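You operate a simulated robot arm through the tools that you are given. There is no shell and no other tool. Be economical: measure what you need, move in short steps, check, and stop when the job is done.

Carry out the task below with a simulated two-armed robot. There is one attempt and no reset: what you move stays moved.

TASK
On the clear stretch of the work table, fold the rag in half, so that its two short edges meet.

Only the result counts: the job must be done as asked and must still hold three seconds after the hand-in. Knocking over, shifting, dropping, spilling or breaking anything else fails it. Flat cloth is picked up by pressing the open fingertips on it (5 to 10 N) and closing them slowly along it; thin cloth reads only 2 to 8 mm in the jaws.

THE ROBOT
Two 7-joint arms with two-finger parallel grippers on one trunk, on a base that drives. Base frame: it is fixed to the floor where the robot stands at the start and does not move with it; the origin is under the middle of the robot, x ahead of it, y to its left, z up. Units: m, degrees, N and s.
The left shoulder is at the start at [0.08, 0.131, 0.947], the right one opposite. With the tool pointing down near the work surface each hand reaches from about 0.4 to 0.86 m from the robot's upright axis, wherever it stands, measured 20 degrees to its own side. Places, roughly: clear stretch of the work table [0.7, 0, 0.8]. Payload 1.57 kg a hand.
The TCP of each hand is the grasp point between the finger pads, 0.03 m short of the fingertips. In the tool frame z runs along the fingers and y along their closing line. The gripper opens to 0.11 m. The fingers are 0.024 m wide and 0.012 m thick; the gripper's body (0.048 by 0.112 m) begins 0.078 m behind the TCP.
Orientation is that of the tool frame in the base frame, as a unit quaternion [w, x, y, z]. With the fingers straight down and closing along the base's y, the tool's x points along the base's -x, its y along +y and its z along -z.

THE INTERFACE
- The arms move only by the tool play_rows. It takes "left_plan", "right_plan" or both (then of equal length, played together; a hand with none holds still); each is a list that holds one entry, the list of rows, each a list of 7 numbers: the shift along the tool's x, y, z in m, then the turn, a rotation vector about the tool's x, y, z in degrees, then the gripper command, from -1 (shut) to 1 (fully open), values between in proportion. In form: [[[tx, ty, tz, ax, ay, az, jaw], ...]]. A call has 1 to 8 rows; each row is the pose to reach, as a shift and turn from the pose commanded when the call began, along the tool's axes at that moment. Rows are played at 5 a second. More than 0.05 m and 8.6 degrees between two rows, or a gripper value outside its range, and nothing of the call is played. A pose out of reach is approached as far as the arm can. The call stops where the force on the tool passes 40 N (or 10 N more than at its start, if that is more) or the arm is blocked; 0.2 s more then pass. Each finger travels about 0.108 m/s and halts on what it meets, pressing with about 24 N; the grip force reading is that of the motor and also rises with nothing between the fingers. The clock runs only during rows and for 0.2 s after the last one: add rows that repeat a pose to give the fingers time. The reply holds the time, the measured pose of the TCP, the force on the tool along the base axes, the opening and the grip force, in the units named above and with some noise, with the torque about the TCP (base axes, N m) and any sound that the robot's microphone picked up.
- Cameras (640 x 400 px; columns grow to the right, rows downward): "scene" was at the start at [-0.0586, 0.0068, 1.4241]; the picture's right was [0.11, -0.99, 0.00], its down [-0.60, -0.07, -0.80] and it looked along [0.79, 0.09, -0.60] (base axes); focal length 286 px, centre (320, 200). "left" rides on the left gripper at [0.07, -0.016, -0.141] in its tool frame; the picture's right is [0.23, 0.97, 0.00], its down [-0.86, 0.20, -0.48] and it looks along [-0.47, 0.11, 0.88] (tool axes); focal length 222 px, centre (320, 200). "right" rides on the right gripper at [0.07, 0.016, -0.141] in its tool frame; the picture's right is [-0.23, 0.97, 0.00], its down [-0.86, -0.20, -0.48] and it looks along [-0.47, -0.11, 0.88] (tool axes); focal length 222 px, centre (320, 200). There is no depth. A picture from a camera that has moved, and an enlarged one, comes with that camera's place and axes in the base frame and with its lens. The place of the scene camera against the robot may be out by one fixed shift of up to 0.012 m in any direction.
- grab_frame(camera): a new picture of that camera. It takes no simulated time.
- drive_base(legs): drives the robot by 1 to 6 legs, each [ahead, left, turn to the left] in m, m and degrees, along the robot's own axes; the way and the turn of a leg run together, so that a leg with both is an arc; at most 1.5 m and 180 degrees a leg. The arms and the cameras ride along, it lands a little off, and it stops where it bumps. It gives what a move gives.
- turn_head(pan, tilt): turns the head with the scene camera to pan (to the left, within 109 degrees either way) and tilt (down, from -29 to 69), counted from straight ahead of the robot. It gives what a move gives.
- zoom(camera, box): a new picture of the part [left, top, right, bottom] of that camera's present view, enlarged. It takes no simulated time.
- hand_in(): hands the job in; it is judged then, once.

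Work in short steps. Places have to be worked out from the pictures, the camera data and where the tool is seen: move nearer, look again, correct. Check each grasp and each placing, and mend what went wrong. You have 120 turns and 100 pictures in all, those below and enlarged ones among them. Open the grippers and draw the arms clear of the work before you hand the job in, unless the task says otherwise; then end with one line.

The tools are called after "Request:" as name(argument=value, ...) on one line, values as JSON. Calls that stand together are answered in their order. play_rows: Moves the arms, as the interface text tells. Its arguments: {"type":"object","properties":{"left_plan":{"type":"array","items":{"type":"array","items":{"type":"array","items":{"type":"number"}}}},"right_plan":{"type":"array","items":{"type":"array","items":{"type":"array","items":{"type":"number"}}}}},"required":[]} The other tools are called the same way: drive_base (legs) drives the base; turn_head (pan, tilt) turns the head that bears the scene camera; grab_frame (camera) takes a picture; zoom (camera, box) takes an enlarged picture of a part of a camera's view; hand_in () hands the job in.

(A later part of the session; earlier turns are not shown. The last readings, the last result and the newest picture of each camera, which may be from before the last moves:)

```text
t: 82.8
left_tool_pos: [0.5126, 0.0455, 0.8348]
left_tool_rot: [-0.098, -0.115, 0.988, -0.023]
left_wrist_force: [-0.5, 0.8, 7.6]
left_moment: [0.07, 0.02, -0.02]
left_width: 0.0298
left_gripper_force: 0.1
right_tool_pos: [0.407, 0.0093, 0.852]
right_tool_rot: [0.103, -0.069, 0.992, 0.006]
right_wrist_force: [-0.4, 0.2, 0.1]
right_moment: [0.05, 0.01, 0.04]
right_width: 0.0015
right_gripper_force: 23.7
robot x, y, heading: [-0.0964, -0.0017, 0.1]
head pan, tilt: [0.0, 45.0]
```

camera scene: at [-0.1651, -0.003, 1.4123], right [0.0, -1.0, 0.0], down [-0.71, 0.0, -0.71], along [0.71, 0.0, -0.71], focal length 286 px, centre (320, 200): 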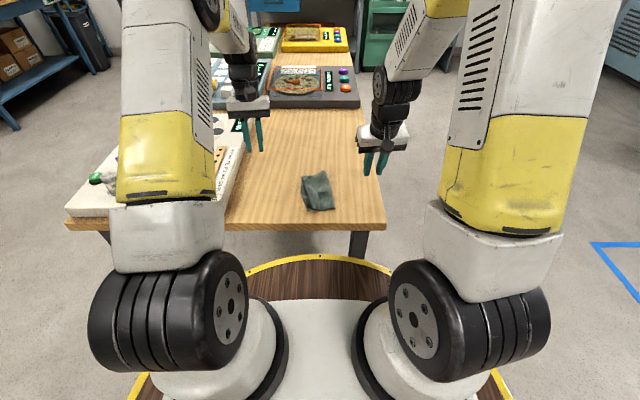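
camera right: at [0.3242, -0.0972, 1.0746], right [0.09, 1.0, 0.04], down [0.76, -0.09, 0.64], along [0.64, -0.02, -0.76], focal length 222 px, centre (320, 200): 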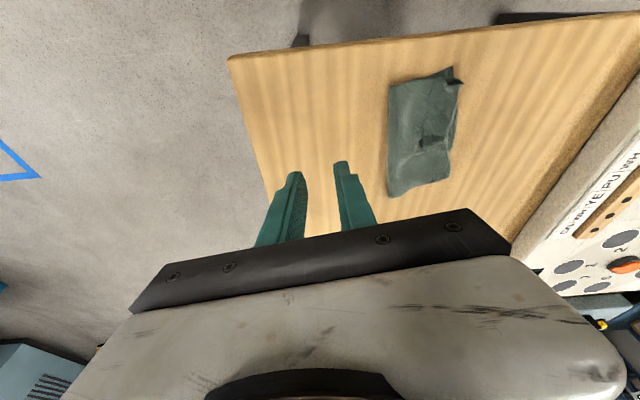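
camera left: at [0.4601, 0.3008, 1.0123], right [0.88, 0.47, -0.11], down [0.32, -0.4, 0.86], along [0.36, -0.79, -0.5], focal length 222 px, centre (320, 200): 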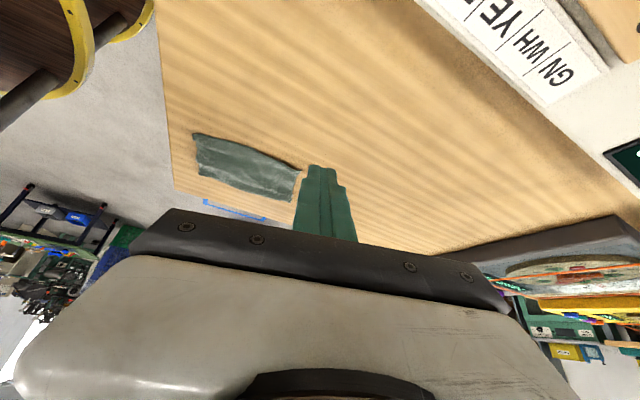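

7.6 N, roughly balanced between fingers. Close slowly and lift slightly.

Request:
play_rows(left_plan=[[[0, 0, 0, 0, 0, 0, -0.53], [0, 0, 0, 0, 0, 0, -0.6], [0, 0, 0, 0, 0, 0, -0.67], [0, 0, 0, 0, 0, 0, -0.74], [0, 0, 0, 0, 0, 0, -0.81], [0, 0, 0, 0, 0, 0, -0.88], [0, 0, 0, 0, 0, 0, -0.95], [0, 0, 0, 0, 0, 0, -1]]])

Request:
play_rows(left_plan=[[[0, 0, 0, 0, 0, 0, -1], [0.002, 0, -0.009, 0, 0, 0, -1], [0.0036, 0, -0.017, 0, 0, 0, -1], [0.0036, 0, -0.017, 0, 0, 0, -1]]])

Request:
zoom(camera="left", box=[192, 0, 448, 240])

```text
t: 84.6
left_tool_pos: [0.5114, 0.0462, 0.8329]
left_tool_rot: [-0.098, -0.116, 0.988, -0.024]
left_wrist_force: [0.4, -2.3, 14.4]
left_moment: [-0.11, -0.1, -0.01]
left_width: 0.0021
left_gripper_force: 23.7
right_tool_pos: [0.4065, 0.008, 0.8515]
right_tool_rot: [0.102, -0.069, 0.992, 0.006]
right_wrist_force: [-0.6, -0.5, -0.9]
right_moment: [0.03, -0.02, 0.0]
right_width: 0.0017
right_gripper_force: 24.1
robot x, y, heading: [-0.1016, -0.001, -0.1]
head pan, tilt: [0.0, 45.0]
```

```text
t: 85.6
left_tool_pos: [0.5109, 0.0474, 0.8514]
left_tool_rot: [-0.098, -0.114, 0.988, -0.024]
left_wrist_force: [-0.3, -0.8, 0.2]
left_moment: [0.01, 0.02, 0.0]
left_width: 0.0024
left_gripper_force: 24.0
right_tool_pos: [0.4067, 0.0092, 0.8521]
right_tool_rot: [0.102, -0.069, 0.992, 0.006]
right_wrist_force: [0.6, -0.7, 1.0]
right_moment: [0.0, 0.03, 0.05]
right_width: 0.0019
right_gripper_force: 23.8
robot x, y, heading: [-0.0985, -0.0011, -0.2]
head pan, tilt: [0.0, 45.0]
```

```text
1.67 times, centred on (320, 120) of left
camera zoom: at [0.4749, 0.0242, 1.0025], right [-0.44, 0.9, 0.02], down [0.86, 0.42, 0.29], along [0.25, 0.15, -0.96], focal length 370 px, centre (320, 333)
```

zoom: 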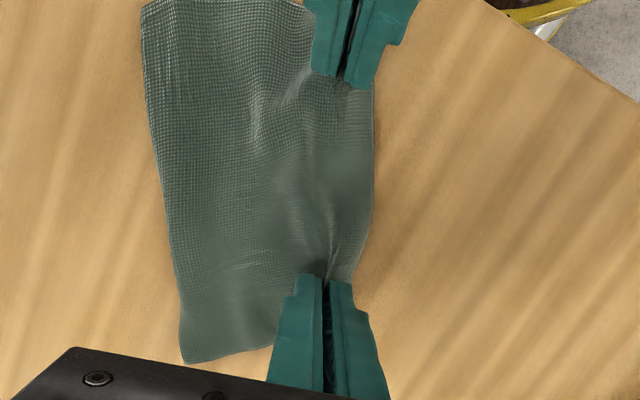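

Both corners are now held (2.4 and 1.9 mm). I lift both ~4.5 cm, drifting right, to expose the bottom edge.

Request:
play_rows(left_plan=[[[0.0047, -0.006, -0.022, 0, 0, 0, -1], [0.0094, -0.02, -0.044, 0, 0, 0, -1], [0.0094, -0.035, -0.05, 0, 0, 0, -1], [0.0094, -0.035, -0.05, 0, 0, 0, -1]]], right_plan=[[[-0.0047, -0.006, -0.022, 0, 0, 0, -1], [-0.0094, -0.02, -0.044, 0, 0, 0, -1], [-0.0094, -0.035, -0.05, 0, 0, 0, -1], [-0.0094, -0.035, -0.05, 0, 0, 0, -1]]])

Request:
zoom(camera="left", box=[192, 0, 448, 240])

Request:
zoom(camera="right", box=[192, 90, 448, 250])

```text
t: 86.6
left_tool_pos: [0.5196, 0.011, 0.9025]
left_tool_rot: [-0.098, -0.115, 0.988, -0.024]
left_wrist_force: [-0.5, -0.2, 0.2]
left_moment: [0.01, 0.0, 0.0]
left_width: 0.0021
left_gripper_force: 23.7
right_tool_pos: [0.4093, -0.0269, 0.9015]
right_tool_rot: [0.102, -0.069, 0.992, 0.005]
right_wrist_force: [-0.3, 0.0, 0.4]
right_moment: [0.02, -0.01, 0.0]
right_width: 0.0017
right_gripper_force: 23.7
robot x, y, heading: [-0.1004, 0.0002, 0.1]
head pan, tilt: [0.0, 45.0]
```

```text
1.67 times, centred on (320, 120) of left
camera zoom: at [0.4838, -0.0101, 1.0543], right [-0.44, 0.9, 0.02], down [0.86, 0.42, 0.29], along [0.25, 0.15, -0.96], focal length 370 px, centre (320, 333)
```

zoom: 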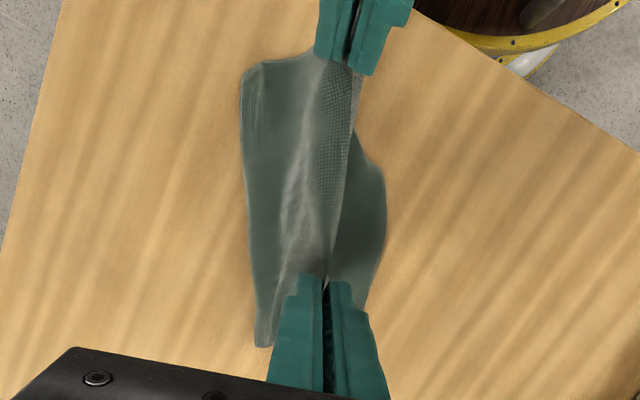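

```text
2.50 times, centred on (320, 170) of right
camera zoom: at [0.3102, -0.0233, 1.0269], right [0.09, 1.0, 0.04], down [0.76, -0.09, 0.64], along [0.64, -0.02, -0.77], focal length 555 px, centre (320, 275)
```

zoom: 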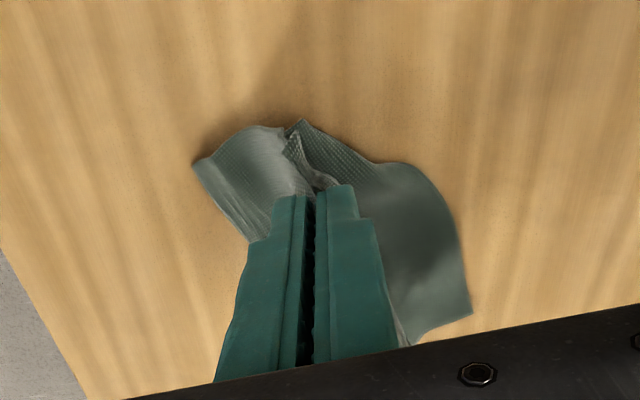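

The bottom layer's far part is visible, but its near-left corner seems missing; I check from the scene camera.

Request:
zoom(camera="scene", box=[272, 140, 368, 200])

Request:
zoom(camera="right", box=[260, 110, 396, 230])

```text
6.67 times, centred on (320, 170) of scene
camera zoom: at [-0.1649, -0.003, 1.4123], right [0.0, -1.0, 0.0], down [-0.71, 0.0, -0.71], along [0.71, 0.0, -0.71], focal length 1906 px, centre (320, 400)
```

zoom: 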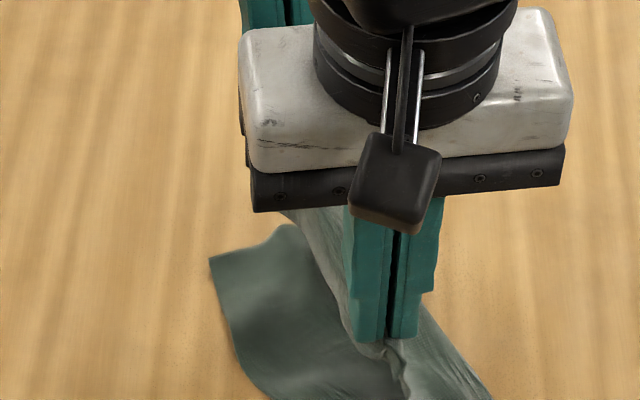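

```text
3.33 times, centred on (328, 170) of right
camera zoom: at [0.3102, -0.0233, 1.0269], right [0.09, 1.0, 0.04], down [0.76, -0.09, 0.64], along [0.64, -0.02, -0.77], focal length 740 px, centre (293, 300)
```

zoom: 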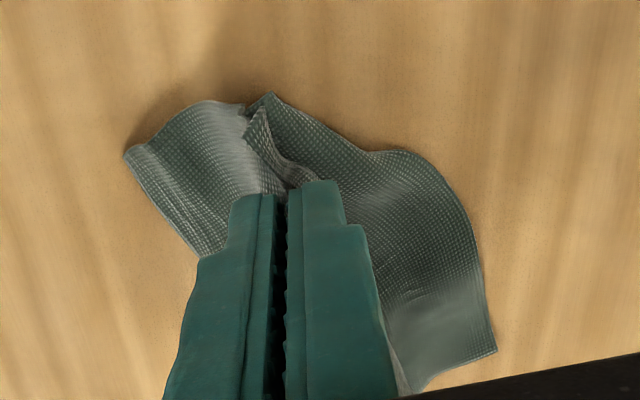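

The bottom got skewed by earlier drags. Cleaner fix: with both corners of the short edge held, lift the whole rag so it hangs as one sheet, then lay half of it down toward the right and fold the held edge back to the left. Lifting now.

Request:
play_rows(left_plan=[[[0.0081, 0.009, -0.0343, 0, 0, 0, -1], [0.0162, 0.0181, -0.0685, 0, 0, 0, -1], [0.0234, 0.0273, -0.098, 0, 0, 0, -1], [0.0305, 0.0365, -0.1274, 0, 0, 0, -1], [0.0305, 0.0365, -0.1274, 0, 0, 0, -1], [0.0305, 0.0365, -0.1274, 0, 0, 0, -1]]], right_plan=[[[-0.0051, 0.0097, -0.0347, 0, 0, 0, -1], [-0.0102, 0.0193, -0.0694, 0, 0, 0, -1], [-0.0143, 0.0289, -0.0992, 0, 0, 0, -1], [-0.0183, 0.0386, -0.129, 0, 0, 0, -1], [-0.0183, 0.0386, -0.129, 0, 0, 0, -1], [-0.0183, 0.0386, -0.129, 0, 0, 0, -1]]])

Request:
zoom(camera="scene", box=[240, 100, 400, 220])

```text
t: 88.0
left_tool_pos: [0.5075, 0.0501, 1.033]
left_tool_rot: [-0.099, -0.114, 0.988, -0.024]
left_wrist_force: [-0.1, 0.1, 1.0]
left_moment: [-0.01, 0.01, 0.03]
left_width: 0.0024
left_gripper_force: 24.1
right_tool_pos: [0.3955, 0.0137, 1.0313]
right_tool_rot: [0.102, -0.069, 0.992, 0.005]
right_wrist_force: [0.6, 0.0, -0.2]
right_moment: [0.02, -0.02, 0.02]
right_width: 0.0017
right_gripper_force: 23.0
robot x, y, heading: [-0.1013, 0.0006, 0.1]
head pan, tilt: [0.0, 45.0]
```

```text
3.33 times, centred on (320, 160) of scene
camera zoom: at [-0.1649, -0.0031, 1.4123], right [0.0, -1.0, 0.0], down [-0.71, 0.0, -0.71], along [0.71, 0.0, -0.71], focal length 953 px, centre (320, 333)
```

zoom: 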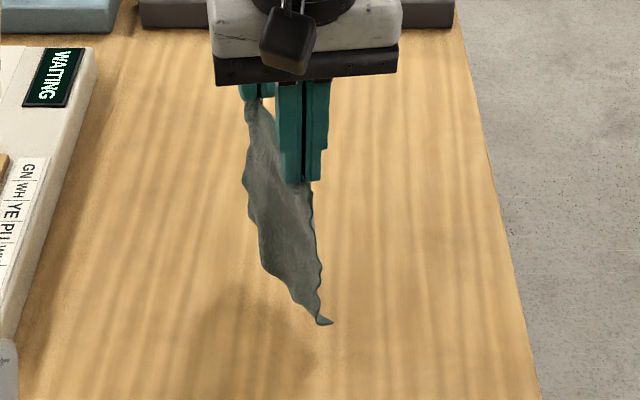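

It hangs as a clean single sheet. I lower until the free edge touches, then move right while lowering so ~10 cm lies flat.

Request:
play_rows(left_plan=[[[-0.007, 0.0009, 0.0343, 0, 0, 0, -1], [-0.0103, 0.0013, 0.0509, 0, 0, 0, -1], [-0.0164, -0.0282, 0.0637, 0, 0, 0, -1], [-0.0232, -0.0525, 0.0833, 0, 0, 0, -1], [-0.0311, -0.0766, 0.1079, 0, 0, 0, -1], [-0.0374, -0.096, 0.1275, 0, 0, 0, -1], [-0.0421, -0.1106, 0.1422, 0, 0, 0, -1], [-0.0421, -0.1106, 0.1422, 0, 0, 0, -1]]], right_plan=[[[0.0071, 0.0001, 0.0342, 0, 0, 0, -1], [0.0106, 0.0002, 0.0509, 0, 0, 0, -1], [0.0072, -0.029, 0.065, 0, 0, 0, -1], [0.0062, -0.0535, 0.0856, 0, 0, 0, -1], [0.0062, -0.0778, 0.1113, 0, 0, 0, -1], [0.0062, -0.0973, 0.1317, 0, 0, 0, -1], [0.0062, -0.1119, 0.1471, 0, 0, 0, -1], [0.0062, -0.1119, 0.1471, 0, 0, 0, -1]]])

Request:
zoom(camera="left", box=[192, 0, 512, 240])

Request:
zoom(camera="scene", box=[256, 120, 384, 216])

```text
t: 89.8
left_tool_pos: [0.5469, -0.0583, 0.8883]
left_tool_rot: [-0.098, -0.115, 0.988, -0.023]
left_wrist_force: [-0.3, -0.3, 0.8]
left_moment: [0.01, 0.03, 0.01]
left_width: 0.0023
left_gripper_force: 24.2
right_tool_pos: [0.4356, -0.0968, 0.887]
right_tool_rot: [0.102, -0.07, 0.992, 0.006]
right_wrist_force: [0.2, -0.4, -0.6]
right_moment: [0.01, -0.01, 0.02]
right_width: 0.0016
right_gripper_force: 23.4
robot x, y, heading: [-0.0995, -0.0009, -0.1]
head pan, tilt: [0.0, 45.0]
```

```text
1.67 times, centred on (352, 120) of left
camera zoom: at [0.5102, -0.08, 1.0391], right [-0.44, 0.9, 0.02], down [0.86, 0.42, 0.29], along [0.25, 0.15, -0.96], focal length 370 px, centre (267, 333)
```

zoom: 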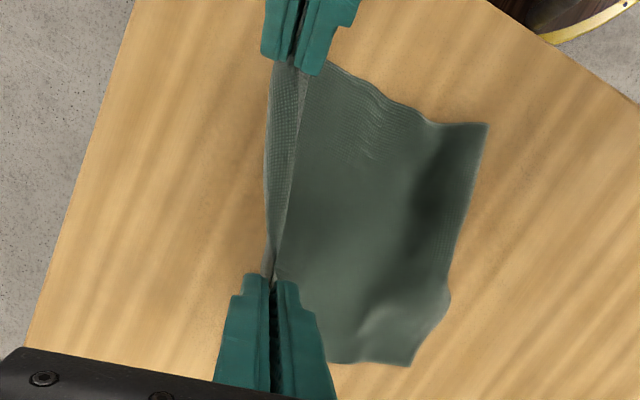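

```text
4.17 times, centred on (320, 168) of scene
camera zoom: at [-0.1649, -0.0031, 1.4123], right [0.0, -1.0, 0.0], down [-0.71, 0.0, -0.71], along [0.71, 0.0, -0.71], focal length 1191 px, centre (320, 333)
```

zoom: 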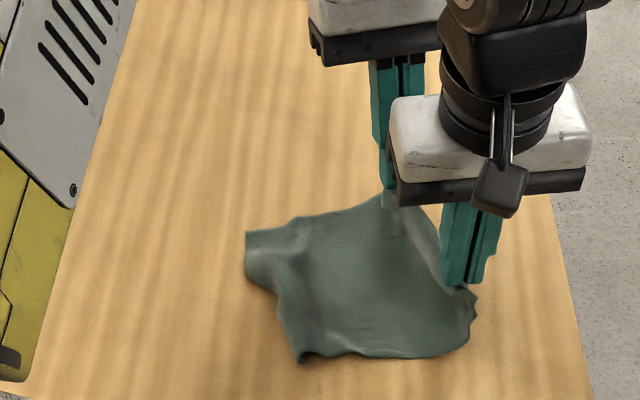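

Half lies flat; free edge runs from (0.404,0.017) to (0.550,0.058). Now I fold the held edge back left so each grip ends ~4.5 cm inside that edge (the pinched ridge plus flap will spread to it).

Request:
play_rows(left_plan=[[[-0.0028, 0.0133, -0.006, 0, 0, 0, -1], [-0.0086, 0.0301, -0.0025, 0, 0, 0, -1], [-0.0153, 0.0471, 0.0059, 0, 0, 0, -1], [-0.0221, 0.0608, 0.0195, 0, 0, 0, -1], [-0.026, 0.0678, 0.0287, 0, 0, 0, -1], [-0.026, 0.0678, 0.0287, 0, 0, 0, -1]]], right_plan=[[[-0.0021, 0.0151, -0.0047, 0, 0, 0, -1], [-0.0025, 0.0339, 0.0004, 0, 0, 0, -1], [-0.0019, 0.0527, 0.0104, 0, 0, 0, -1], [0.0, 0.0679, 0.0253, 0, 0, 0, -1], [0.0015, 0.0754, 0.0351, 0, 0, 0, -1], [0.0015, 0.0754, 0.0351, 0, 0, 0, -1]]])

Request:
zoom(camera="left", box=[192, 0, 512, 240])

Request:
zoom(camera="right", box=[192, 70, 448, 230])

```text
t: 91.2
left_tool_pos: [0.5486, 0.0122, 0.8515]
left_tool_rot: [-0.1, -0.115, 0.988, -0.024]
left_wrist_force: [-3.6, -1.2, 0.7]
left_moment: [0.01, 0.09, 0.0]
left_width: 0.0026
left_gripper_force: 24.1
right_tool_pos: [0.4293, -0.0207, 0.8522]
right_tool_rot: [0.102, -0.069, 0.992, 0.006]
right_wrist_force: [3.0, 2.4, 0.1]
right_moment: [0.06, -0.12, 0.02]
right_width: 0.0018
right_gripper_force: 23.9
robot x, y, heading: [-0.0992, -0.003, 0.1]
head pan, tilt: [0.0, 45.0]
```

```text
1.67 times, centred on (352, 120) of left
camera zoom: at [0.512, -0.0104, 1.0039], right [-0.44, 0.9, 0.02], down [0.86, 0.42, 0.29], along [0.25, 0.15, -0.96], focal length 370 px, centre (267, 333)
```

zoom: 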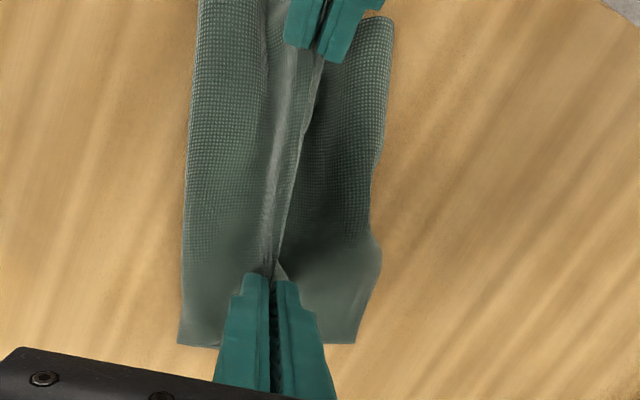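

```text
2.50 times, centred on (320, 150) of right
camera zoom: at [0.3306, -0.0174, 0.9778], right [0.09, 1.0, 0.04], down [0.76, -0.09, 0.64], along [0.64, -0.02, -0.76], focal length 555 px, centre (320, 325)
```

zoom: 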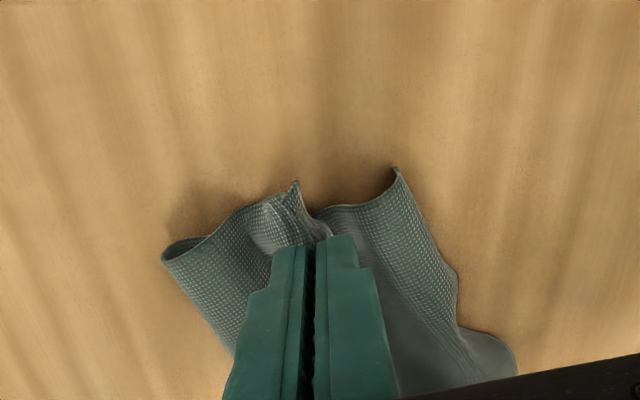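

Bottom edge and fold look right (~0.10 m each half), flap points left. I lower 8 mm, nudge the left grip 6 mm left, and release slowly.

Request:
play_rows(left_plan=[[[0.0, 0.004, 0.004, 0, 0, 0, -1], [0.0, 0.006, 0.009, 0, 0, 0, -1], [0.0, 0.006, 0.009, 0, 0, 0, -0.92], [0.0, 0.006, 0.009, 0, 0, 0, -0.84], [0.0, 0.006, 0.009, 0, 0, 0, -0.75], [0, 0.006, 0.009, 0, 0, 0, -0.65], [0.002, 0.006, -0.005, 0, 0, 0, -0.56], [0.008, 0.006, -0.035, 0, 0, 0, -0.56]]], right_plan=[[[0.0, 0, 0.004, 0, 0, 0, -1], [0.0, 0, 0.009, 0, 0, 0, -1], [0.0, 0, 0.009, 0, 0, 0, -0.92], [0.0, 0, 0.009, 0, 0, 0, -0.84], [0.0, 0, 0.009, 0, 0, 0, -0.75], [0, 0, 0.009, 0, 0, 0, -0.65], [-0.002, 0, -0.005, 0, 0, 0, -0.56], [-0.008, 0, -0.035, 0, 0, 0, -0.56]]])

Request:
play_rows(left_plan=[[[0.006, 0.0, -0.03, 0, 0, 0, -0.56], [0.012, 0.03, -0.06, 0, 0, 0, -0.56], [0.012, 0.075, -0.06, 0, 0, 0, -0.56], [0.012, 0.12, -0.06, 0, 0, 0, -0.56], [0.012, 0.16, -0.06, 0, 0, 0, -0.56]]], right_plan=[[[-0.006, 0.0, -0.03, 0, 0, 0, -0.56], [-0.012, -0.03, -0.06, 0, 0, 0, -0.56], [-0.012, -0.07, -0.06, 0, 0, 0, -0.56], [-0.012, -0.11, -0.06, 0, 0, 0, -0.56], [-0.012, -0.15, -0.06, 0, 0, 0, -0.56]]])

Request:
zoom(camera="scene", box=[272, 150, 368, 210])

Request:
grab_frame(camera="right")

```text
t: 93.0
left_tool_pos: [0.546, 0.0177, 0.8876]
left_tool_rot: [-0.099, -0.114, 0.988, -0.024]
left_wrist_force: [-0.3, -0.5, 0.1]
left_moment: [0.01, 0.03, 0.0]
left_width: 0.0243
left_gripper_force: 0.1
right_tool_pos: [0.4323, -0.0204, 0.8861]
right_tool_rot: [0.102, -0.069, 0.992, 0.006]
right_wrist_force: [0.3, -0.1, -0.1]
right_moment: [0.04, 0.01, 0.02]
right_width: 0.0243
right_gripper_force: 0.0
robot x, y, heading: [-0.0981, 0.0023, -0.2]
head pan, tilt: [0.0, 45.0]
```

```text
t: 94.2
left_tool_pos: [0.5098, 0.1762, 0.9459]
left_tool_rot: [-0.098, -0.116, 0.988, -0.024]
left_wrist_force: [0.2, 0.1, 0.5]
left_moment: [0.02, 0.0, 0.0]
left_width: 0.0241
left_gripper_force: 0.0
right_tool_pos: [0.4516, -0.1674, 0.9483]
right_tool_rot: [0.101, -0.07, 0.992, 0.006]
right_wrist_force: [0.3, 0.3, -1.3]
right_moment: [-0.05, -0.02, 0.02]
right_width: 0.024
right_gripper_force: 0.1
robot x, y, heading: [-0.1064, -0.0009, -0.1]
head pan, tilt: [0.0, 45.0]
```

```text
6.67 times, centred on (320, 180) of scene
camera zoom: at [-0.1648, -0.0031, 1.4123], right [0.0, -1.0, 0.0], down [-0.71, 0.0, -0.71], along [0.71, 0.0, -0.71], focal length 1906 px, centre (320, 333)
```

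zoom: 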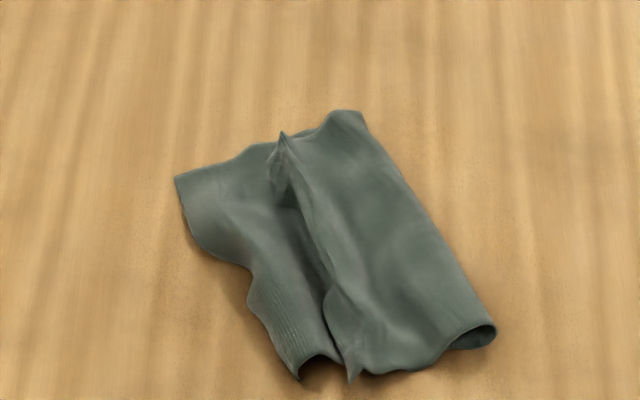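

```text
10 pictures are left
camera right: at [0.3527, -0.1644, 1.0738], right [0.09, 1.0, 0.04], down [0.76, -0.09, 0.64], along [0.64, -0.02, -0.77], focal length 222 px, centre (320, 200)
```

right: 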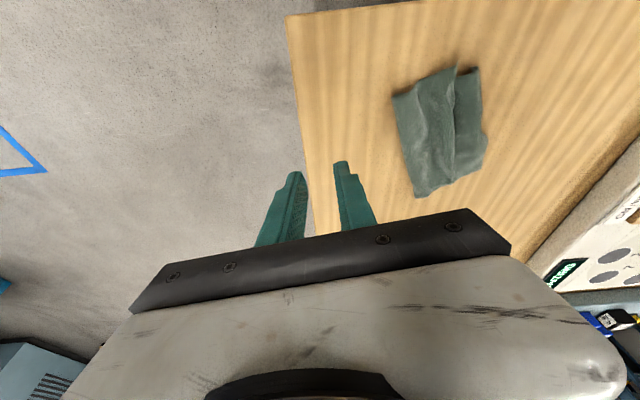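

The top's edge flap got tucked under, about 4–5 cm short. The earlier hang-and-trail trick opened that fully, and now the fold line is well centred, so I repeat it: pinch both layers near the fold, lift so the flaps hang, and lay them trailing left. First align both hands' yaw to the fold (20°).

Request:
play_rows(left_plan=[[[0, 0, 0, 0, 0, -3.5, -0.5], [0, 0, 0, 0, 0, -7, -0.5], [0, 0, 0, 0, 0, -7, -0.5]]], right_plan=[[[0, 0, 0, 0, 0, -6, -0.5], [0, 0, 0, 0, 0, -12, -0.5], [0, 0, 0, 0, 0, -12, -0.5]]])

```text
t: 95.0
left_tool_pos: [0.5099, 0.1745, 0.9456]
left_tool_rot: [-0.1, -0.175, 0.979, -0.019]
left_wrist_force: [0.6, -0.3, -0.3]
left_moment: [0.0, -0.05, -0.03]
left_width: 0.0275
left_gripper_force: 0.0
right_tool_pos: [0.4518, -0.1689, 0.9486]
right_tool_rot: [0.101, -0.173, 0.98, -0.004]
right_wrist_force: [0.0, 0.2, 0.2]
right_moment: [0.03, 0.01, 0.01]
right_width: 0.0274
right_gripper_force: 0.0
robot x, y, heading: [-0.1027, 0.0003, 0.3]
head pan, tilt: [0.0, 45.0]
```

Request:
play_rows(left_plan=[[[0.0015, -0.0377, 0, 0, 0, 0, -0.5], [0.003, -0.0754, 0.001, 0, 0, 0, -0.5], [0.0046, -0.1131, 0.001, 0, 0, 0, -0.5], [0.0061, -0.1508, 0.002, 0, 0, 0, -0.5], [0.0076, -0.1885, 0.002, 0, 0, 0, -0.5], [-0.001, -0.1885, 0.0438, 0, 0, 0, -0.5], [-0.0097, -0.1885, 0.0857, 0, 0, 0, -0.5], [-0.0097, -0.1885, 0.0857, 0, 0, 0, -0.5]]], right_plan=[[[-0.0081, 0.023, 0.0006, 0, 0, 0, -0.5], [-0.0162, 0.046, 0.0012, 0, 0, 0, -0.5], [-0.0244, 0.069, 0.0019, 0, 0, 0, -0.5], [-0.0325, 0.092, 0.0025, -1.2, 0, 0, -0.5], [-0.0406, 0.115, 0.0031, -2.5, 0, 0, -0.5], [-0.0319, 0.1169, 0.0466, -2.5, 0, 0, -0.5], [-0.0232, 0.1188, 0.09, -2.5, 0, 0, -0.5], [-0.0232, 0.1188, 0.09, -2.5, 0, 0, -0.5]]])

Request:
zoom(camera="left", box=[192, 0, 512, 240])

```text
t: 96.8
left_tool_pos: [0.5682, -0.003, 0.8579]
left_tool_rot: [-0.1, -0.176, 0.979, -0.018]
left_wrist_force: [-0.6, 0.6, -0.6]
left_moment: [0.01, 0.02, 0.0]
left_width: 0.0275
left_gripper_force: 0.1
right_tool_pos: [0.4509, -0.0453, 0.8599]
right_tool_rot: [0.098, -0.175, 0.98, 0.016]
right_wrist_force: [0.1, 0.1, -0.3]
right_moment: [0.0, -0.03, 0.01]
right_width: 0.0277
right_gripper_force: 0.1
robot x, y, heading: [-0.1011, 0.0008, -0.1]
head pan, tilt: [0.0, 45.0]
```

```text
1.67 times, centred on (352, 120) of left
camera zoom: at [0.5361, -0.0323, 1.0096], right [-0.55, 0.84, 0.05], down [0.81, 0.51, 0.3], along [0.22, 0.2, -0.95], focal length 370 px, centre (267, 333)
```

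zoom: 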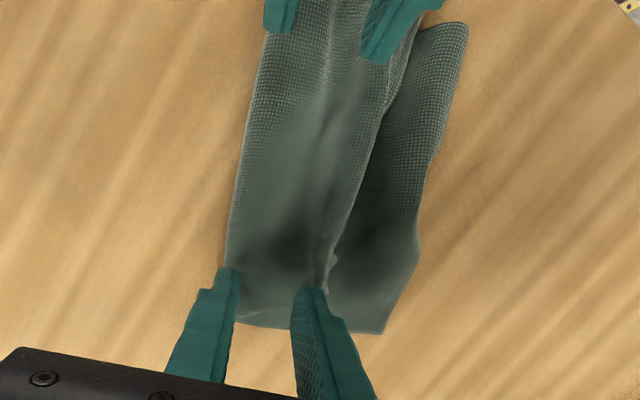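

Good placement; for the far hand I narrow to 2 cm and shift 4 mm right to stay off the tucked crest, then lower both.

Request:
play_rows(left_plan=[[[0, -0.004, 0, 0, 0, 0, -0.63], [-0.0025, -0.004, 0.012, 0, 0, 0, -0.63], [-0.0048, -0.004, 0.023, 0, 0, 0, -0.63], [-0.0048, -0.004, 0.023, 0, 0, 0, -0.63]]], right_plan=[[[0, -0.002, 0, 0, 0, 0, -0.58], [0.0025, -0.002, 0.012, 0, 0, 0, -0.58], [0.005, -0.002, 0.0245, 0, 0, 0, -0.58], [0.005, -0.002, 0.0245, 0, 0, 0, -0.58]]])

```text
t: 97.8
left_tool_pos: [0.5686, -0.0072, 0.8355]
left_tool_rot: [-0.1, -0.175, 0.979, -0.018]
left_wrist_force: [-0.8, 0.5, 0.6]
left_moment: [0.0, -0.05, -0.01]
left_width: 0.0201
left_gripper_force: 0.1
right_tool_pos: [0.4523, -0.0487, 0.8359]
right_tool_rot: [0.098, -0.175, 0.98, 0.017]
right_wrist_force: [-0.3, -0.5, 1.3]
right_moment: [-0.01, 0.03, 0.0]
right_width: 0.0233
right_gripper_force: 0.1
robot x, y, heading: [-0.1015, 0.0006, -0.0]
head pan, tilt: [0.0, 45.0]
```

Request:
play_rows(left_plan=[[[-0.0003, 0, 0.0015, 0, 0, 0, -0.63], [-0.0003, 0, 0.0015, 0, 0, 0, -0.63]]], right_plan=[[[0.0003, 0, 0.0012, 0, 0, 0, -0.58], [0.0003, 0, 0.0012, 0, 0, 0, -0.58]]])

```text
t: 98.4
left_tool_pos: [0.5694, -0.0078, 0.8354]
left_tool_rot: [-0.1, -0.175, 0.979, -0.018]
left_wrist_force: [-0.3, 0.3, 0.6]
left_moment: [0.0, 0.03, -0.02]
left_width: 0.0203
left_gripper_force: 0.0
right_tool_pos: [0.4526, -0.0492, 0.8341]
right_tool_rot: [0.097, -0.175, 0.98, 0.016]
right_wrist_force: [-0.4, 0.2, 3.9]
right_moment: [0.04, 0.04, 0.04]
right_width: 0.0232
right_gripper_force: 0.3
robot x, y, heading: [-0.1034, -0.0022, -0.1]
head pan, tilt: [0.0, 45.0]
```

Request:
play_rows(left_plan=[[[-0.0004, 0, 0.0018, 0, 0, 0, -0.63], [-0.0004, 0, 0.0018, 0, 0, 0, -0.63]]], right_plan=[[[0.0001, 0, 0.0005, 0, 0, 0, -0.58], [0.0001, 0, 0.0005, 0, 0, 0, -0.58]]])

```text
t: 99.0
left_tool_pos: [0.5688, -0.008, 0.833]
left_tool_rot: [-0.1, -0.176, 0.979, -0.017]
left_wrist_force: [-0.1, 0.6, 5.7]
left_moment: [-0.03, -0.06, 0.02]
left_width: 0.0203
left_gripper_force: 0.2
right_tool_pos: [0.4522, -0.0487, 0.833]
right_tool_rot: [0.099, -0.174, 0.98, 0.017]
right_wrist_force: [-1.3, -1.1, 12.1]
right_moment: [-0.05, 0.13, -0.01]
right_width: 0.0233
right_gripper_force: 0.7
robot x, y, heading: [-0.1051, -0.0006, -0.0]
head pan, tilt: [0.0, 45.0]
```

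Left 6 N, right 12 N, both balanced; add a touch on the left and close slowly, then lift 4 cm.

Request:
play_rows(left_plan=[[[0, 0, 0.0003, 0, 0, 0, -0.63], [0, 0, 0.0003, 0, 0, 0, -0.69], [0, 0, 0.0003, 0, 0, 0, -0.75], [0, 0, 0.0003, 0, 0, 0, -0.81], [0, 0, 0.0003, 0, 0, 0, -0.87], [0, 0, 0.0003, 0, 0, 0, -0.93], [0, 0, 0.0003, 0, 0, 0, -1], [0, 0, 0.0003, 0, 0, 0, -1]]], right_plan=[[[0, 0, 0, 0, 0, 0, -0.6], [0, 0, 0, 0, 0, 0, -0.66], [0, 0, 0, 0, 0, 0, -0.73], [0, 0, 0, 0, 0, 0, -0.8], [0, 0, 0, 0, 0, 0, -0.87], [0, 0, 0, 0, 0, 0, -0.93], [0, 0, 0, 0, 0, 0, -1], [0, 0, 0, 0, 0, 0, -1]]])

```text
t: 100.8
left_tool_pos: [0.5688, -0.0086, 0.8356]
left_tool_rot: [-0.1, -0.175, 0.979, -0.018]
left_wrist_force: [0.6, -3.1, 19.3]
left_moment: [-0.14, -0.15, -0.05]
left_width: 0.0022
left_gripper_force: 24.1
right_tool_pos: [0.4518, -0.0478, 0.8342]
right_tool_rot: [0.099, -0.173, 0.98, 0.015]
right_wrist_force: [0.5, 1.8, 16.5]
right_moment: [-0.01, 0.05, -0.03]
right_width: 0.0021
right_gripper_force: 23.6
robot x, y, heading: [-0.1017, -0.0027, 0.1]
head pan, tilt: [0.0, 45.0]
```

Readings ~2.1 mm: top layer only, which is fine. I lift ~12 cm while drifting left 6 cm so everything hangs, with a small shake, then look.

Request:
play_rows(left_plan=[[[0.0061, 0, -0.0293, 0, 0, 0, -1], [0.0121, 0.02, -0.0587, 0, 0, 0, -1], [0.0182, 0.04, -0.088, 0, 0, 0, -1], [0.0243, 0.06, -0.1174, 0, 0, 0, -1], [0.0304, 0.06, -0.1467, 0, 0, 0, -1], [0.0243, 0.06, -0.1174, 0, 0, 0, -1], [0.0304, 0.06, -0.1467, 0, 0, 0, -1], [0.0304, 0.06, -0.1467, 0, 0, 0, -1]]], right_plan=[[[-0.006, 0, -0.0293, 0, 0, 0, -1], [-0.012, 0.02, -0.0587, 0, 0, 0, -1], [-0.018, 0.04, -0.088, 0, 0, 0, -1], [-0.024, 0.06, -0.1174, 0, 0, 0, -1], [-0.03, 0.06, -0.1467, 0, 0, 0, -1], [-0.024, 0.06, -0.1174, 0, 0, 0, -1], [-0.03, 0.06, -0.1467, 0, 0, 0, -1], [-0.03, 0.06, -0.1467, 0, 0, 0, -1]]])

Request:
zoom(camera="scene", box=[240, 100, 400, 220])

```text
t: 102.6
left_tool_pos: [0.5485, 0.0484, 0.9808]
left_tool_rot: [-0.1, -0.175, 0.979, -0.018]
left_wrist_force: [0.6, -0.3, -0.2]
left_moment: [0.01, 0.03, -0.02]
left_width: 0.002
left_gripper_force: 23.6
right_tool_pos: [0.4333, 0.0069, 0.9826]
right_tool_rot: [0.097, -0.175, 0.98, 0.016]
right_wrist_force: [0.2, -0.6, 0.2]
right_moment: [0.02, 0.01, -0.01]
right_width: 0.0019
right_gripper_force: 24.0
robot x, y, heading: [-0.1008, -0.0011, 0.1]
head pan, tilt: [0.0, 45.0]
```

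```text
3.33 times, centred on (320, 160) of scene
camera zoom: at [-0.1648, -0.003, 1.4123], right [0.0, -1.0, 0.0], down [-0.71, 0.0, -0.71], along [0.71, 0.0, -0.71], focal length 953 px, centre (320, 333)
```

zoom: 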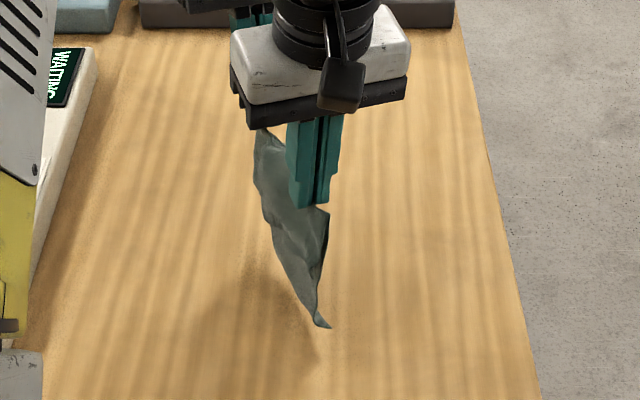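

Everything hangs from the grips, lowest tip 3 cm above the table. I lower to contact and trail to the right while going down, laying both halves out to the left.

Request:
play_rows(left_plan=[[[-0.0071, 0, 0.0342, 0, 0, 0, -1], [-0.0091, -0.03, 0.044, 0, 0, 0, -1], [-0.0121, -0.055, 0.0587, 0, 0, 0, -1], [-0.0172, -0.08, 0.0831, 0, 0, 0, -1], [-0.0223, -0.1, 0.1076, 0, 0, 0, -1], [-0.0259, -0.115, 0.1252, 0, 0, 0, -1], [-0.0277, -0.125, 0.134, 0, 0, 0, -1], [-0.0277, -0.125, 0.134, 0, 0, 0, -1]]], right_plan=[[[0.007, 0, 0.0342, 0, 0, 0, -1], [0.009, -0.03, 0.044, 0, 0, 0, -1], [0.012, -0.055, 0.0587, 0, 0, 0, -1], [0.017, -0.08, 0.0831, 0, 0, 0, -1], [0.022, -0.1, 0.1076, 0, 0, 0, -1], [0.0256, -0.115, 0.1252, 0, 0, 0, -1], [0.0276, -0.125, 0.134, 0, 0, 0, -1], [0.0276, -0.125, 0.134, 0, 0, 0, -1]]])

Request:
zoom(camera="left", box=[192, 0, 512, 240])

```text
t: 104.4
left_tool_pos: [0.5923, -0.0704, 0.8462]
left_tool_rot: [-0.101, -0.176, 0.979, -0.018]
left_wrist_force: [0.8, -0.4, 0.2]
left_moment: [-0.01, -0.02, 0.0]
left_width: 0.0024
left_gripper_force: 23.4
right_tool_pos: [0.4727, -0.1112, 0.845]
right_tool_rot: [0.098, -0.174, 0.98, 0.016]
right_wrist_force: [-0.9, -0.4, 0.7]
right_moment: [0.01, -0.01, 0.04]
right_width: 0.0023
right_gripper_force: 23.7
robot x, y, heading: [-0.1014, 0.0015, -0.1]
head pan, tilt: [0.0, 45.0]
```

```text
1.67 times, centred on (352, 120) of left
camera zoom: at [0.5599, -0.1, 0.9975], right [-0.55, 0.84, 0.05], down [0.81, 0.51, 0.3], along [0.22, 0.2, -0.95], focal length 370 px, centre (267, 333)
```

zoom: 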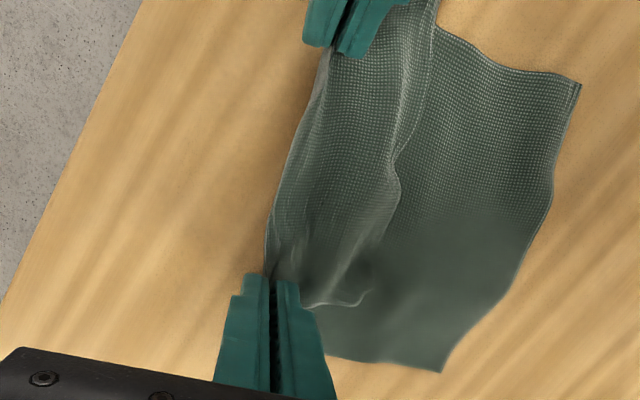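

The hem opened (top edge visible, no tuck), but the fold slid: top is now ~3 cm (far) to 5 cm (near) short of the bottom edge. Still holding, I lift 4 cm, carry the grips left past the target, then settle rightward while lowering so the flap trails left; this rolls the fold left too.

Request:
play_rows(left_plan=[[[0.0045, 0, -0.0215, 0, 0, 0, -1], [0.0075, 0.016, -0.0362, 0, 0, 0, -1], [0.0087, 0.036, -0.042, 0, 0, 0, -1], [0.0075, 0.061, -0.0362, 0, 0, 0, -1], [0.0055, 0.051, -0.0264, 0, 0, 0, -1], [0.0024, 0.041, -0.0117, 0, 0, 0, -1], [0, 0.033, 0.001, 0, 0, 0, -1], [0, 0.033, 0.001, 0, 0, 0, -1]]], right_plan=[[[-0.0045, 0, -0.0215, 0, 0, 0, -1], [-0.0075, 0.024, -0.0362, 0, 0, 0, -1], [-0.0087, 0.053, -0.042, 0, 0, 0, -1], [-0.0075, 0.078, -0.0362, 0, 0, 0, -1], [-0.0055, 0.068, -0.0264, 0, 0, 0, -1], [-0.0024, 0.058, -0.0117, 0, 0, 0, -1], [0, 0.05, 0.001, 0, 0, 0, -1], [0, 0.05, 0.001, 0, 0, 0, -1]]])

Request:
zoom(camera="left", box=[192, 0, 512, 240])

```text
t: 106.2
left_tool_pos: [0.5799, -0.0365, 0.8446]
left_tool_rot: [-0.1, -0.176, 0.979, -0.018]
left_wrist_force: [-0.5, -0.6, -0.2]
left_moment: [0.0, -0.03, 0.04]
left_width: 0.0025
left_gripper_force: 23.8
right_tool_pos: [0.4566, -0.0637, 0.845]
right_tool_rot: [0.098, -0.175, 0.98, 0.017]
right_wrist_force: [-0.7, -0.2, -0.3]
right_moment: [0.02, -0.03, 0.0]
right_width: 0.0022
right_gripper_force: 23.1
robot x, y, heading: [-0.1008, 0.0, 0.1]
head pan, tilt: [0.0, 45.0]
```

```text
1.67 times, centred on (352, 120) of left
camera zoom: at [0.5469, -0.0657, 0.9955], right [-0.55, 0.84, 0.05], down [0.81, 0.51, 0.3], along [0.22, 0.2, -0.95], focal length 370 px, centre (267, 333)
```

zoom: 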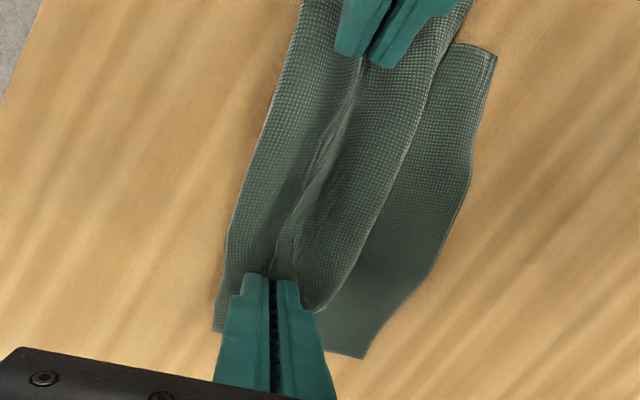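

Excellent, the flap trails properly; remaining gap ~3.7 cm far, ~2.3 cm near, of which the ridge will give ~1.5 cm on release. I repeat a smaller correction (+2.2 cm far, +0.6 cm near).

Request:
play_rows(left_plan=[[[0.004, 0.008, -0.0196, 0, 0, 0, -1], [0.0061, 0.028, -0.0293, 0, 0, 0, -1], [0.0061, 0.046, -0.0293, 0, 0, 0, -1], [0.0036, 0.036, -0.0176, 0, 0, 0, -1], [0.0012, 0.028, -0.0059, 0, 0, 0, -1], [-0.0004, 0.022, 0.002, 0, 0, 0, -1], [-0.0004, 0.022, 0.002, 0, 0, 0, -1]]], right_plan=[[[-0.004, 0.003, -0.0196, 0, 0, 0, -1], [-0.006, 0.015, -0.0293, 0, 0, 0, -1], [-0.006, 0.028, -0.0293, 0, 0, 0, -1], [-0.0036, 0.019, -0.0176, 0, 0, 0, -1], [-0.0012, 0.011, -0.0059, 0, 0, 0, -1], [0.0004, 0.006, 0.002, 0, 0, 0, -1], [0.0004, 0.006, 0.002, 0, 0, 0, -1]]])

Request:
zoom(camera="left", box=[192, 0, 512, 240])

```text
t: 107.8
left_tool_pos: [0.5726, -0.0169, 0.8423]
left_tool_rot: [-0.101, -0.175, 0.979, -0.018]
left_wrist_force: [-0.5, 0.2, 0.8]
left_moment: [-0.01, -0.01, -0.01]
left_width: 0.0019
left_gripper_force: 23.8
right_tool_pos: [0.4549, -0.0573, 0.8431]
right_tool_rot: [0.099, -0.174, 0.98, 0.016]
right_wrist_force: [0.3, -0.4, -0.4]
right_moment: [0.01, 0.01, 0.01]
right_width: 0.0019
right_gripper_force: 23.8
robot x, y, heading: [-0.0986, 0.0026, -0.3]
head pan, tilt: [0.0, 45.0]
```

```text
1.67 times, centred on (352, 120) of left
camera zoom: at [0.5399, -0.046, 0.9944], right [-0.55, 0.84, 0.05], down [0.81, 0.51, 0.3], along [0.22, 0.2, -0.95], focal length 370 px, centre (267, 333)
```

zoom: 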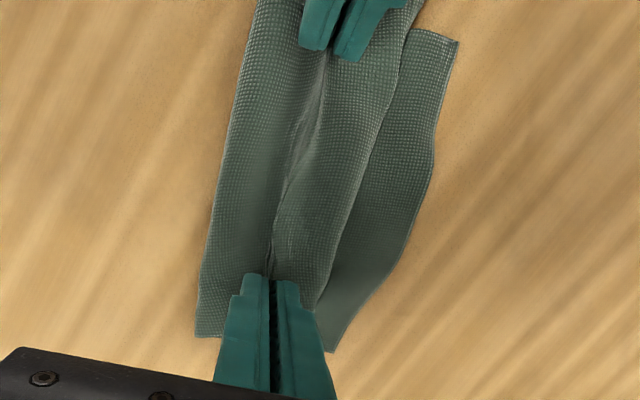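

Accounting for the cloth in the ridges (~2 cm each), the edges should now about meet. I lower 4 mm and release slowly, then withdraw.

Request:
play_rows(left_plan=[[[-0.0008, 0, 0.004, 0, 0, 0, -1], [-0.0008, 0, 0.004, 0, 0, 0, -0.92], [-0.0008, 0, 0.004, 0, 0, 0, -0.84], [-0.0008, 0, 0.004, 0, 0, 0, -0.75], [-0.0008, 0, 0.004, 0, 0, 0, -0.65], [-0.0004, 0, 0.002, 0, 0, 0, -0.56], [0.0036, 0, -0.018, 0, 0, 0, -0.56], [0.0113, 0, -0.055, 0, 0, 0, -0.56]]], right_plan=[[[0.0008, 0, 0.004, 0, 0, 0, -1], [0.0008, 0, 0.004, 0, 0, 0, -0.92], [0.0008, 0, 0.004, 0, 0, 0, -0.84], [0.0008, 0, 0.004, 0, 0, 0, -0.75], [0.0008, 0, 0.004, 0, 0, 0, -0.65], [0.0004, 0, 0.002, 0, 0, 0, -0.56], [-0.0036, 0, -0.018, 0, 0, 0, -0.56], [-0.0113, 0, -0.055, 0, 0, 0, -0.56]]])

Request:
play_rows(left_plan=[[[0.004, 0.03, -0.02, 0, 0, 0, -0.56], [0.008, 0.07, -0.04, 0, 0, 0, -0.56], [0.008, 0.115, -0.04, 0, 0, 0, -0.56], [0.008, 0.16, -0.04, 0, 0, 0, -0.56], [0.008, 0.2, -0.04, 0, 0, 0, -0.56]]], right_plan=[[[-0.004, -0.03, -0.02, 0, 0, 0, -0.56], [-0.008, -0.06, -0.04, 0, 0, 0, -0.56], [-0.008, -0.1, -0.04, 0, 0, 0, -0.56], [-0.008, -0.14, -0.04, 0, 0, 0, -0.56], [-0.008, -0.16, -0.04, 0, 0, 0, -0.56]]])

Request:
zoom(camera="scene", box=[272, 150, 368, 210])

```text
t: 109.6
left_tool_pos: [0.5725, -0.0182, 0.899]
left_tool_rot: [-0.1, -0.175, 0.979, -0.019]
left_wrist_force: [0.2, -0.7, 0.0]
left_moment: [0.01, 0.03, -0.03]
left_width: 0.0242
left_gripper_force: 0.2
right_tool_pos: [0.4553, -0.0598, 0.8981]
right_tool_rot: [0.098, -0.174, 0.98, 0.017]
right_wrist_force: [-0.3, 0.2, -0.2]
right_moment: [-0.02, 0.0, 0.0]
right_width: 0.0242
right_gripper_force: 0.0
robot x, y, heading: [-0.1023, -0.0009, 0.0]
head pan, tilt: [0.0, 45.0]
```

```text
t: 110.8
left_tool_pos: [0.5031, 0.1704, 0.9427]
left_tool_rot: [-0.099, -0.175, 0.979, -0.017]
left_wrist_force: [0.2, 1.1, 0.4]
left_moment: [0.02, -0.01, -0.01]
left_width: 0.0241
left_gripper_force: 0.1
right_tool_pos: [0.5108, -0.2086, 0.94]
right_tool_rot: [0.098, -0.175, 0.98, 0.017]
right_wrist_force: [0.2, -0.1, 0.1]
right_moment: [-0.01, -0.02, 0.03]
right_width: 0.0242
right_gripper_force: 0.1
robot x, y, heading: [-0.1063, -0.0001, -0.1]
head pan, tilt: [0.0, 45.0]
```

```text
6.67 times, centred on (320, 180) of scene
camera zoom: at [-0.1648, -0.0032, 1.4123], right [0.0, -1.0, 0.0], down [-0.71, 0.0, -0.71], along [0.71, 0.0, -0.71], focal length 1906 px, centre (320, 333)
```

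zoom: 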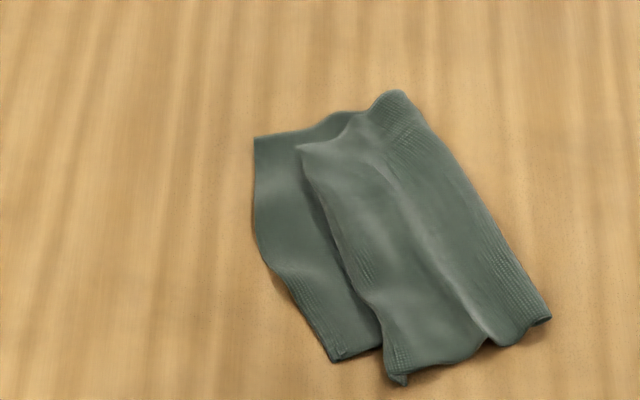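

Flat and neat, but the top edge is still short by ~2.5 cm and offset along the fold by ~1 cm (top→bottom vector ≈ (0.012,0.028) near, (0.009,0.021) far). I'll re-grip the top layer at the same spots and make one more lifted shift. Back to the hover first, then down.

Request:
play_rows(left_plan=[[[0, -0.04, 0, 0, 0, 0, -0.56], [0, -0.085, 0, 0, 0, 0, -0.56], [0, -0.13, 0, 0, 0, 0, -0.56], [-0.004, -0.17, 0.02, 0, 0, 0, -0.56], [-0.008, -0.2, 0.04, 0, 0, 0, -0.56], [-0.0137, -0.2, 0.067, 0, 0, 0, -0.56], [-0.0197, -0.2, 0.097, 0, 0, 0, -0.56], [-0.0197, -0.2, 0.097, 0, 0, 0, -0.56]]], right_plan=[[[0, 0.02, 0, 0, 0, 0, -0.56], [0, 0.06, 0, 0, 0, 0, -0.56], [0, 0.1, 0, 0, 0, 0, -0.56], [0.004, 0.13, 0.02, 0, 0, 0, -0.56], [0.008, 0.16, 0.04, 0, 0, 0, -0.56], [0.0137, 0.16, 0.067, 0, 0, 0, -0.56], [0.0197, 0.16, 0.097, 0, 0, 0, -0.56], [0.0197, 0.16, 0.097, 0, 0, 0, -0.56]]])

Request:
play_rows(left_plan=[[[-0.001, 0, 0.005, 0, 0, 0, -0.56], [-0.001, 0, 0.005, 0, 0, 0, -0.56]]], right_plan=[[[0.001, 0, 0.005, 0, 0, 0, -0.56], [0.001, 0, 0.005, 0, 0, 0, -0.56]]])

```text
t: 112.6
left_tool_pos: [0.5722, -0.0174, 0.8407]
left_tool_rot: [-0.1, -0.175, 0.979, -0.017]
left_wrist_force: [1.3, 1.1, 1.1]
left_moment: [-0.04, 0.03, 0.0]
left_width: 0.0242
left_gripper_force: 0.1
right_tool_pos: [0.4553, -0.0562, 0.8396]
right_tool_rot: [0.098, -0.174, 0.98, 0.016]
right_wrist_force: [-0.6, -0.4, -0.3]
right_moment: [0.0, 0.0, -0.04]
right_width: 0.0241
right_gripper_force: 0.1
robot x, y, heading: [-0.0992, -0.0023, -0.2]
head pan, tilt: [0.0, 45.0]
```

```text
t: 113.2
left_tool_pos: [0.5729, -0.0168, 0.8363]
left_tool_rot: [-0.1, -0.174, 0.979, -0.018]
left_wrist_force: [0.4, -0.3, -1.0]
left_moment: [-0.03, -0.01, -0.01]
left_width: 0.0242
left_gripper_force: 0.0
right_tool_pos: [0.454, -0.0572, 0.8363]
right_tool_rot: [0.097, -0.174, 0.98, 0.017]
right_wrist_force: [0.2, -1.0, 0.5]
right_moment: [0.01, 0.02, 0.02]
right_width: 0.0242
right_gripper_force: 0.0
robot x, y, heading: [-0.1026, -0.0024, -0.2]
head pan, tilt: [0.0, 45.0]
```

Request:
play_rows(left_plan=[[[-0.0005, 0, 0.0025, 0, 0, 0, -0.56], [-0.0005, 0, 0.0025, 0, 0, 0, -0.56]]], right_plan=[[[0.0004, 0, 0.002, 0, 0, 0, -0.56], [0.0004, 0, 0.002, 0, 0, 0, -0.56]]])

```text
t: 113.8
left_tool_pos: [0.5708, -0.0166, 0.8334]
left_tool_rot: [-0.099, -0.176, 0.979, -0.018]
left_wrist_force: [-0.8, -0.9, 3.9]
left_moment: [-0.05, -0.03, 0.01]
left_width: 0.0244
left_gripper_force: 0.4
right_tool_pos: [0.4549, -0.0568, 0.8333]
right_tool_rot: [0.099, -0.174, 0.98, 0.018]
right_wrist_force: [-1.3, -0.2, 5.6]
right_moment: [0.06, 0.08, 0.02]
right_width: 0.0242
right_gripper_force: 0.0
robot x, y, heading: [-0.0993, 0.0028, 0.1]
head pan, tilt: [0.0, 45.0]
```

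Contact at 4–6 N on both; close slowly.

Request:
play_rows(left_plan=[[[0, 0, 0.0003, 0, 0, 0, -0.58], [0, 0, 0.0003, 0, 0, 0, -0.65], [0, 0, 0.0003, 0, 0, 0, -0.72], [0, 0, 0.0003, 0, 0, 0, -0.79], [0, 0, 0.0003, 0, 0, 0, -0.86], [0, 0, 0.0003, 0, 0, 0, -0.93], [0, 0, 0.0003, 0, 0, 0, -1], [0, 0, 0.0003, 0, 0, 0, -1]]], right_plan=[[[0, 0, 0.0002, 0, 0, 0, -0.58], [0, 0, 0.0002, 0, 0, 0, -0.65], [0, 0, 0.0002, 0, 0, 0, -0.72], [0, 0, 0.0002, 0, 0, 0, -0.79], [0, 0, 0.0002, 0, 0, 0, -0.86], [0, 0, 0.0002, 0, 0, 0, -0.93], [0, 0, 0.0002, 0, 0, 0, -1], [0, 0, 0.0002, 0, 0, 0, -1]]])

```text
t: 115.6
left_tool_pos: [0.5717, -0.017, 0.8343]
left_tool_rot: [-0.1, -0.176, 0.979, -0.018]
left_wrist_force: [-1.7, 0.1, 17.0]
left_moment: [-0.05, 0.06, 0.01]
left_width: 0.0066
left_gripper_force: 24.0
right_tool_pos: [0.4551, -0.0566, 0.8345]
right_tool_rot: [0.099, -0.174, 0.98, 0.016]
right_wrist_force: [1.5, 1.8, 12.6]
right_moment: [0.04, 0.06, -0.05]
right_width: 0.0025
right_gripper_force: 23.6
robot x, y, heading: [-0.103, 0.0029, -0.0]
head pan, tilt: [0.0, 45.0]
```

Left reads 6.6 mm, so it caught bottom layers too; I reopen it, shift it 1.2 cm toward the edge, and re-pinch more lightly.

Request:
play_rows(left_plan=[[[0, 0, -0.0005, 0, 0, 0, -0.9], [0, 0, -0.0005, 0, 0, 0, -0.75], [0, 0, -0.001, 0, 0, 0, -0.56], [0.002, 0, -0.01, 0, 0, 0, -0.56], [0.002, 0.012, -0.01, 0, 0, 0, -0.56], [0.001, 0.012, -0.004, 0, 0, 0, -0.56], [0.0, 0.012, -0.0006, 0, 0, 0, -0.56], [0.0, 0.012, -0.0006, 0, 0, 0, -0.56]]])

```text
t: 117.4
left_tool_pos: [0.5684, -0.0057, 0.8336]
left_tool_rot: [-0.1, -0.175, 0.979, -0.018]
left_wrist_force: [-1.1, -1.1, 6.4]
left_moment: [-0.06, -0.06, -0.03]
left_width: 0.024
left_gripper_force: 0.1
right_tool_pos: [0.4531, -0.0567, 0.8338]
right_tool_rot: [0.099, -0.174, 0.98, 0.016]
right_wrist_force: [-0.6, 2.5, 18.8]
right_moment: [0.07, 0.11, -0.02]
right_width: 0.0026
right_gripper_force: 23.7
robot x, y, heading: [-0.1012, 0.0014, 0.1]
head pan, tilt: [0.0, 45.0]
```

Request:
play_rows(left_plan=[[[0, 0, -0.0002, 0, 0, 0, -0.58], [0, 0, -0.0002, 0, 0, 0, -0.65], [0, 0, -0.0002, 0, 0, 0, -0.72], [0, 0, -0.0002, 0, 0, 0, -0.79], [0, 0, -0.0002, 0, 0, 0, -0.86], [0, 0, -0.0002, 0, 0, 0, -0.93], [0, 0, -0.0002, 0, 0, 0, -1], [0, 0, -0.0002, 0, 0, 0, -1]]])

```text
t: 119.2
left_tool_pos: [0.567, -0.005, 0.8351]
left_tool_rot: [-0.1, -0.176, 0.979, -0.018]
left_wrist_force: [0.4, 0.6, 4.4]
left_moment: [-0.04, 0.05, 0.01]
left_width: 0.0024
left_gripper_force: 24.2
right_tool_pos: [0.4538, -0.0583, 0.8343]
right_tool_rot: [0.098, -0.174, 0.98, 0.016]
right_wrist_force: [0.1, 1.7, 19.4]
right_moment: [0.02, 0.11, 0.02]
right_width: 0.0024
right_gripper_force: 23.5
robot x, y, heading: [-0.1004, 0.0022, -0.1]
head pan, tilt: [0.0, 45.0]
```

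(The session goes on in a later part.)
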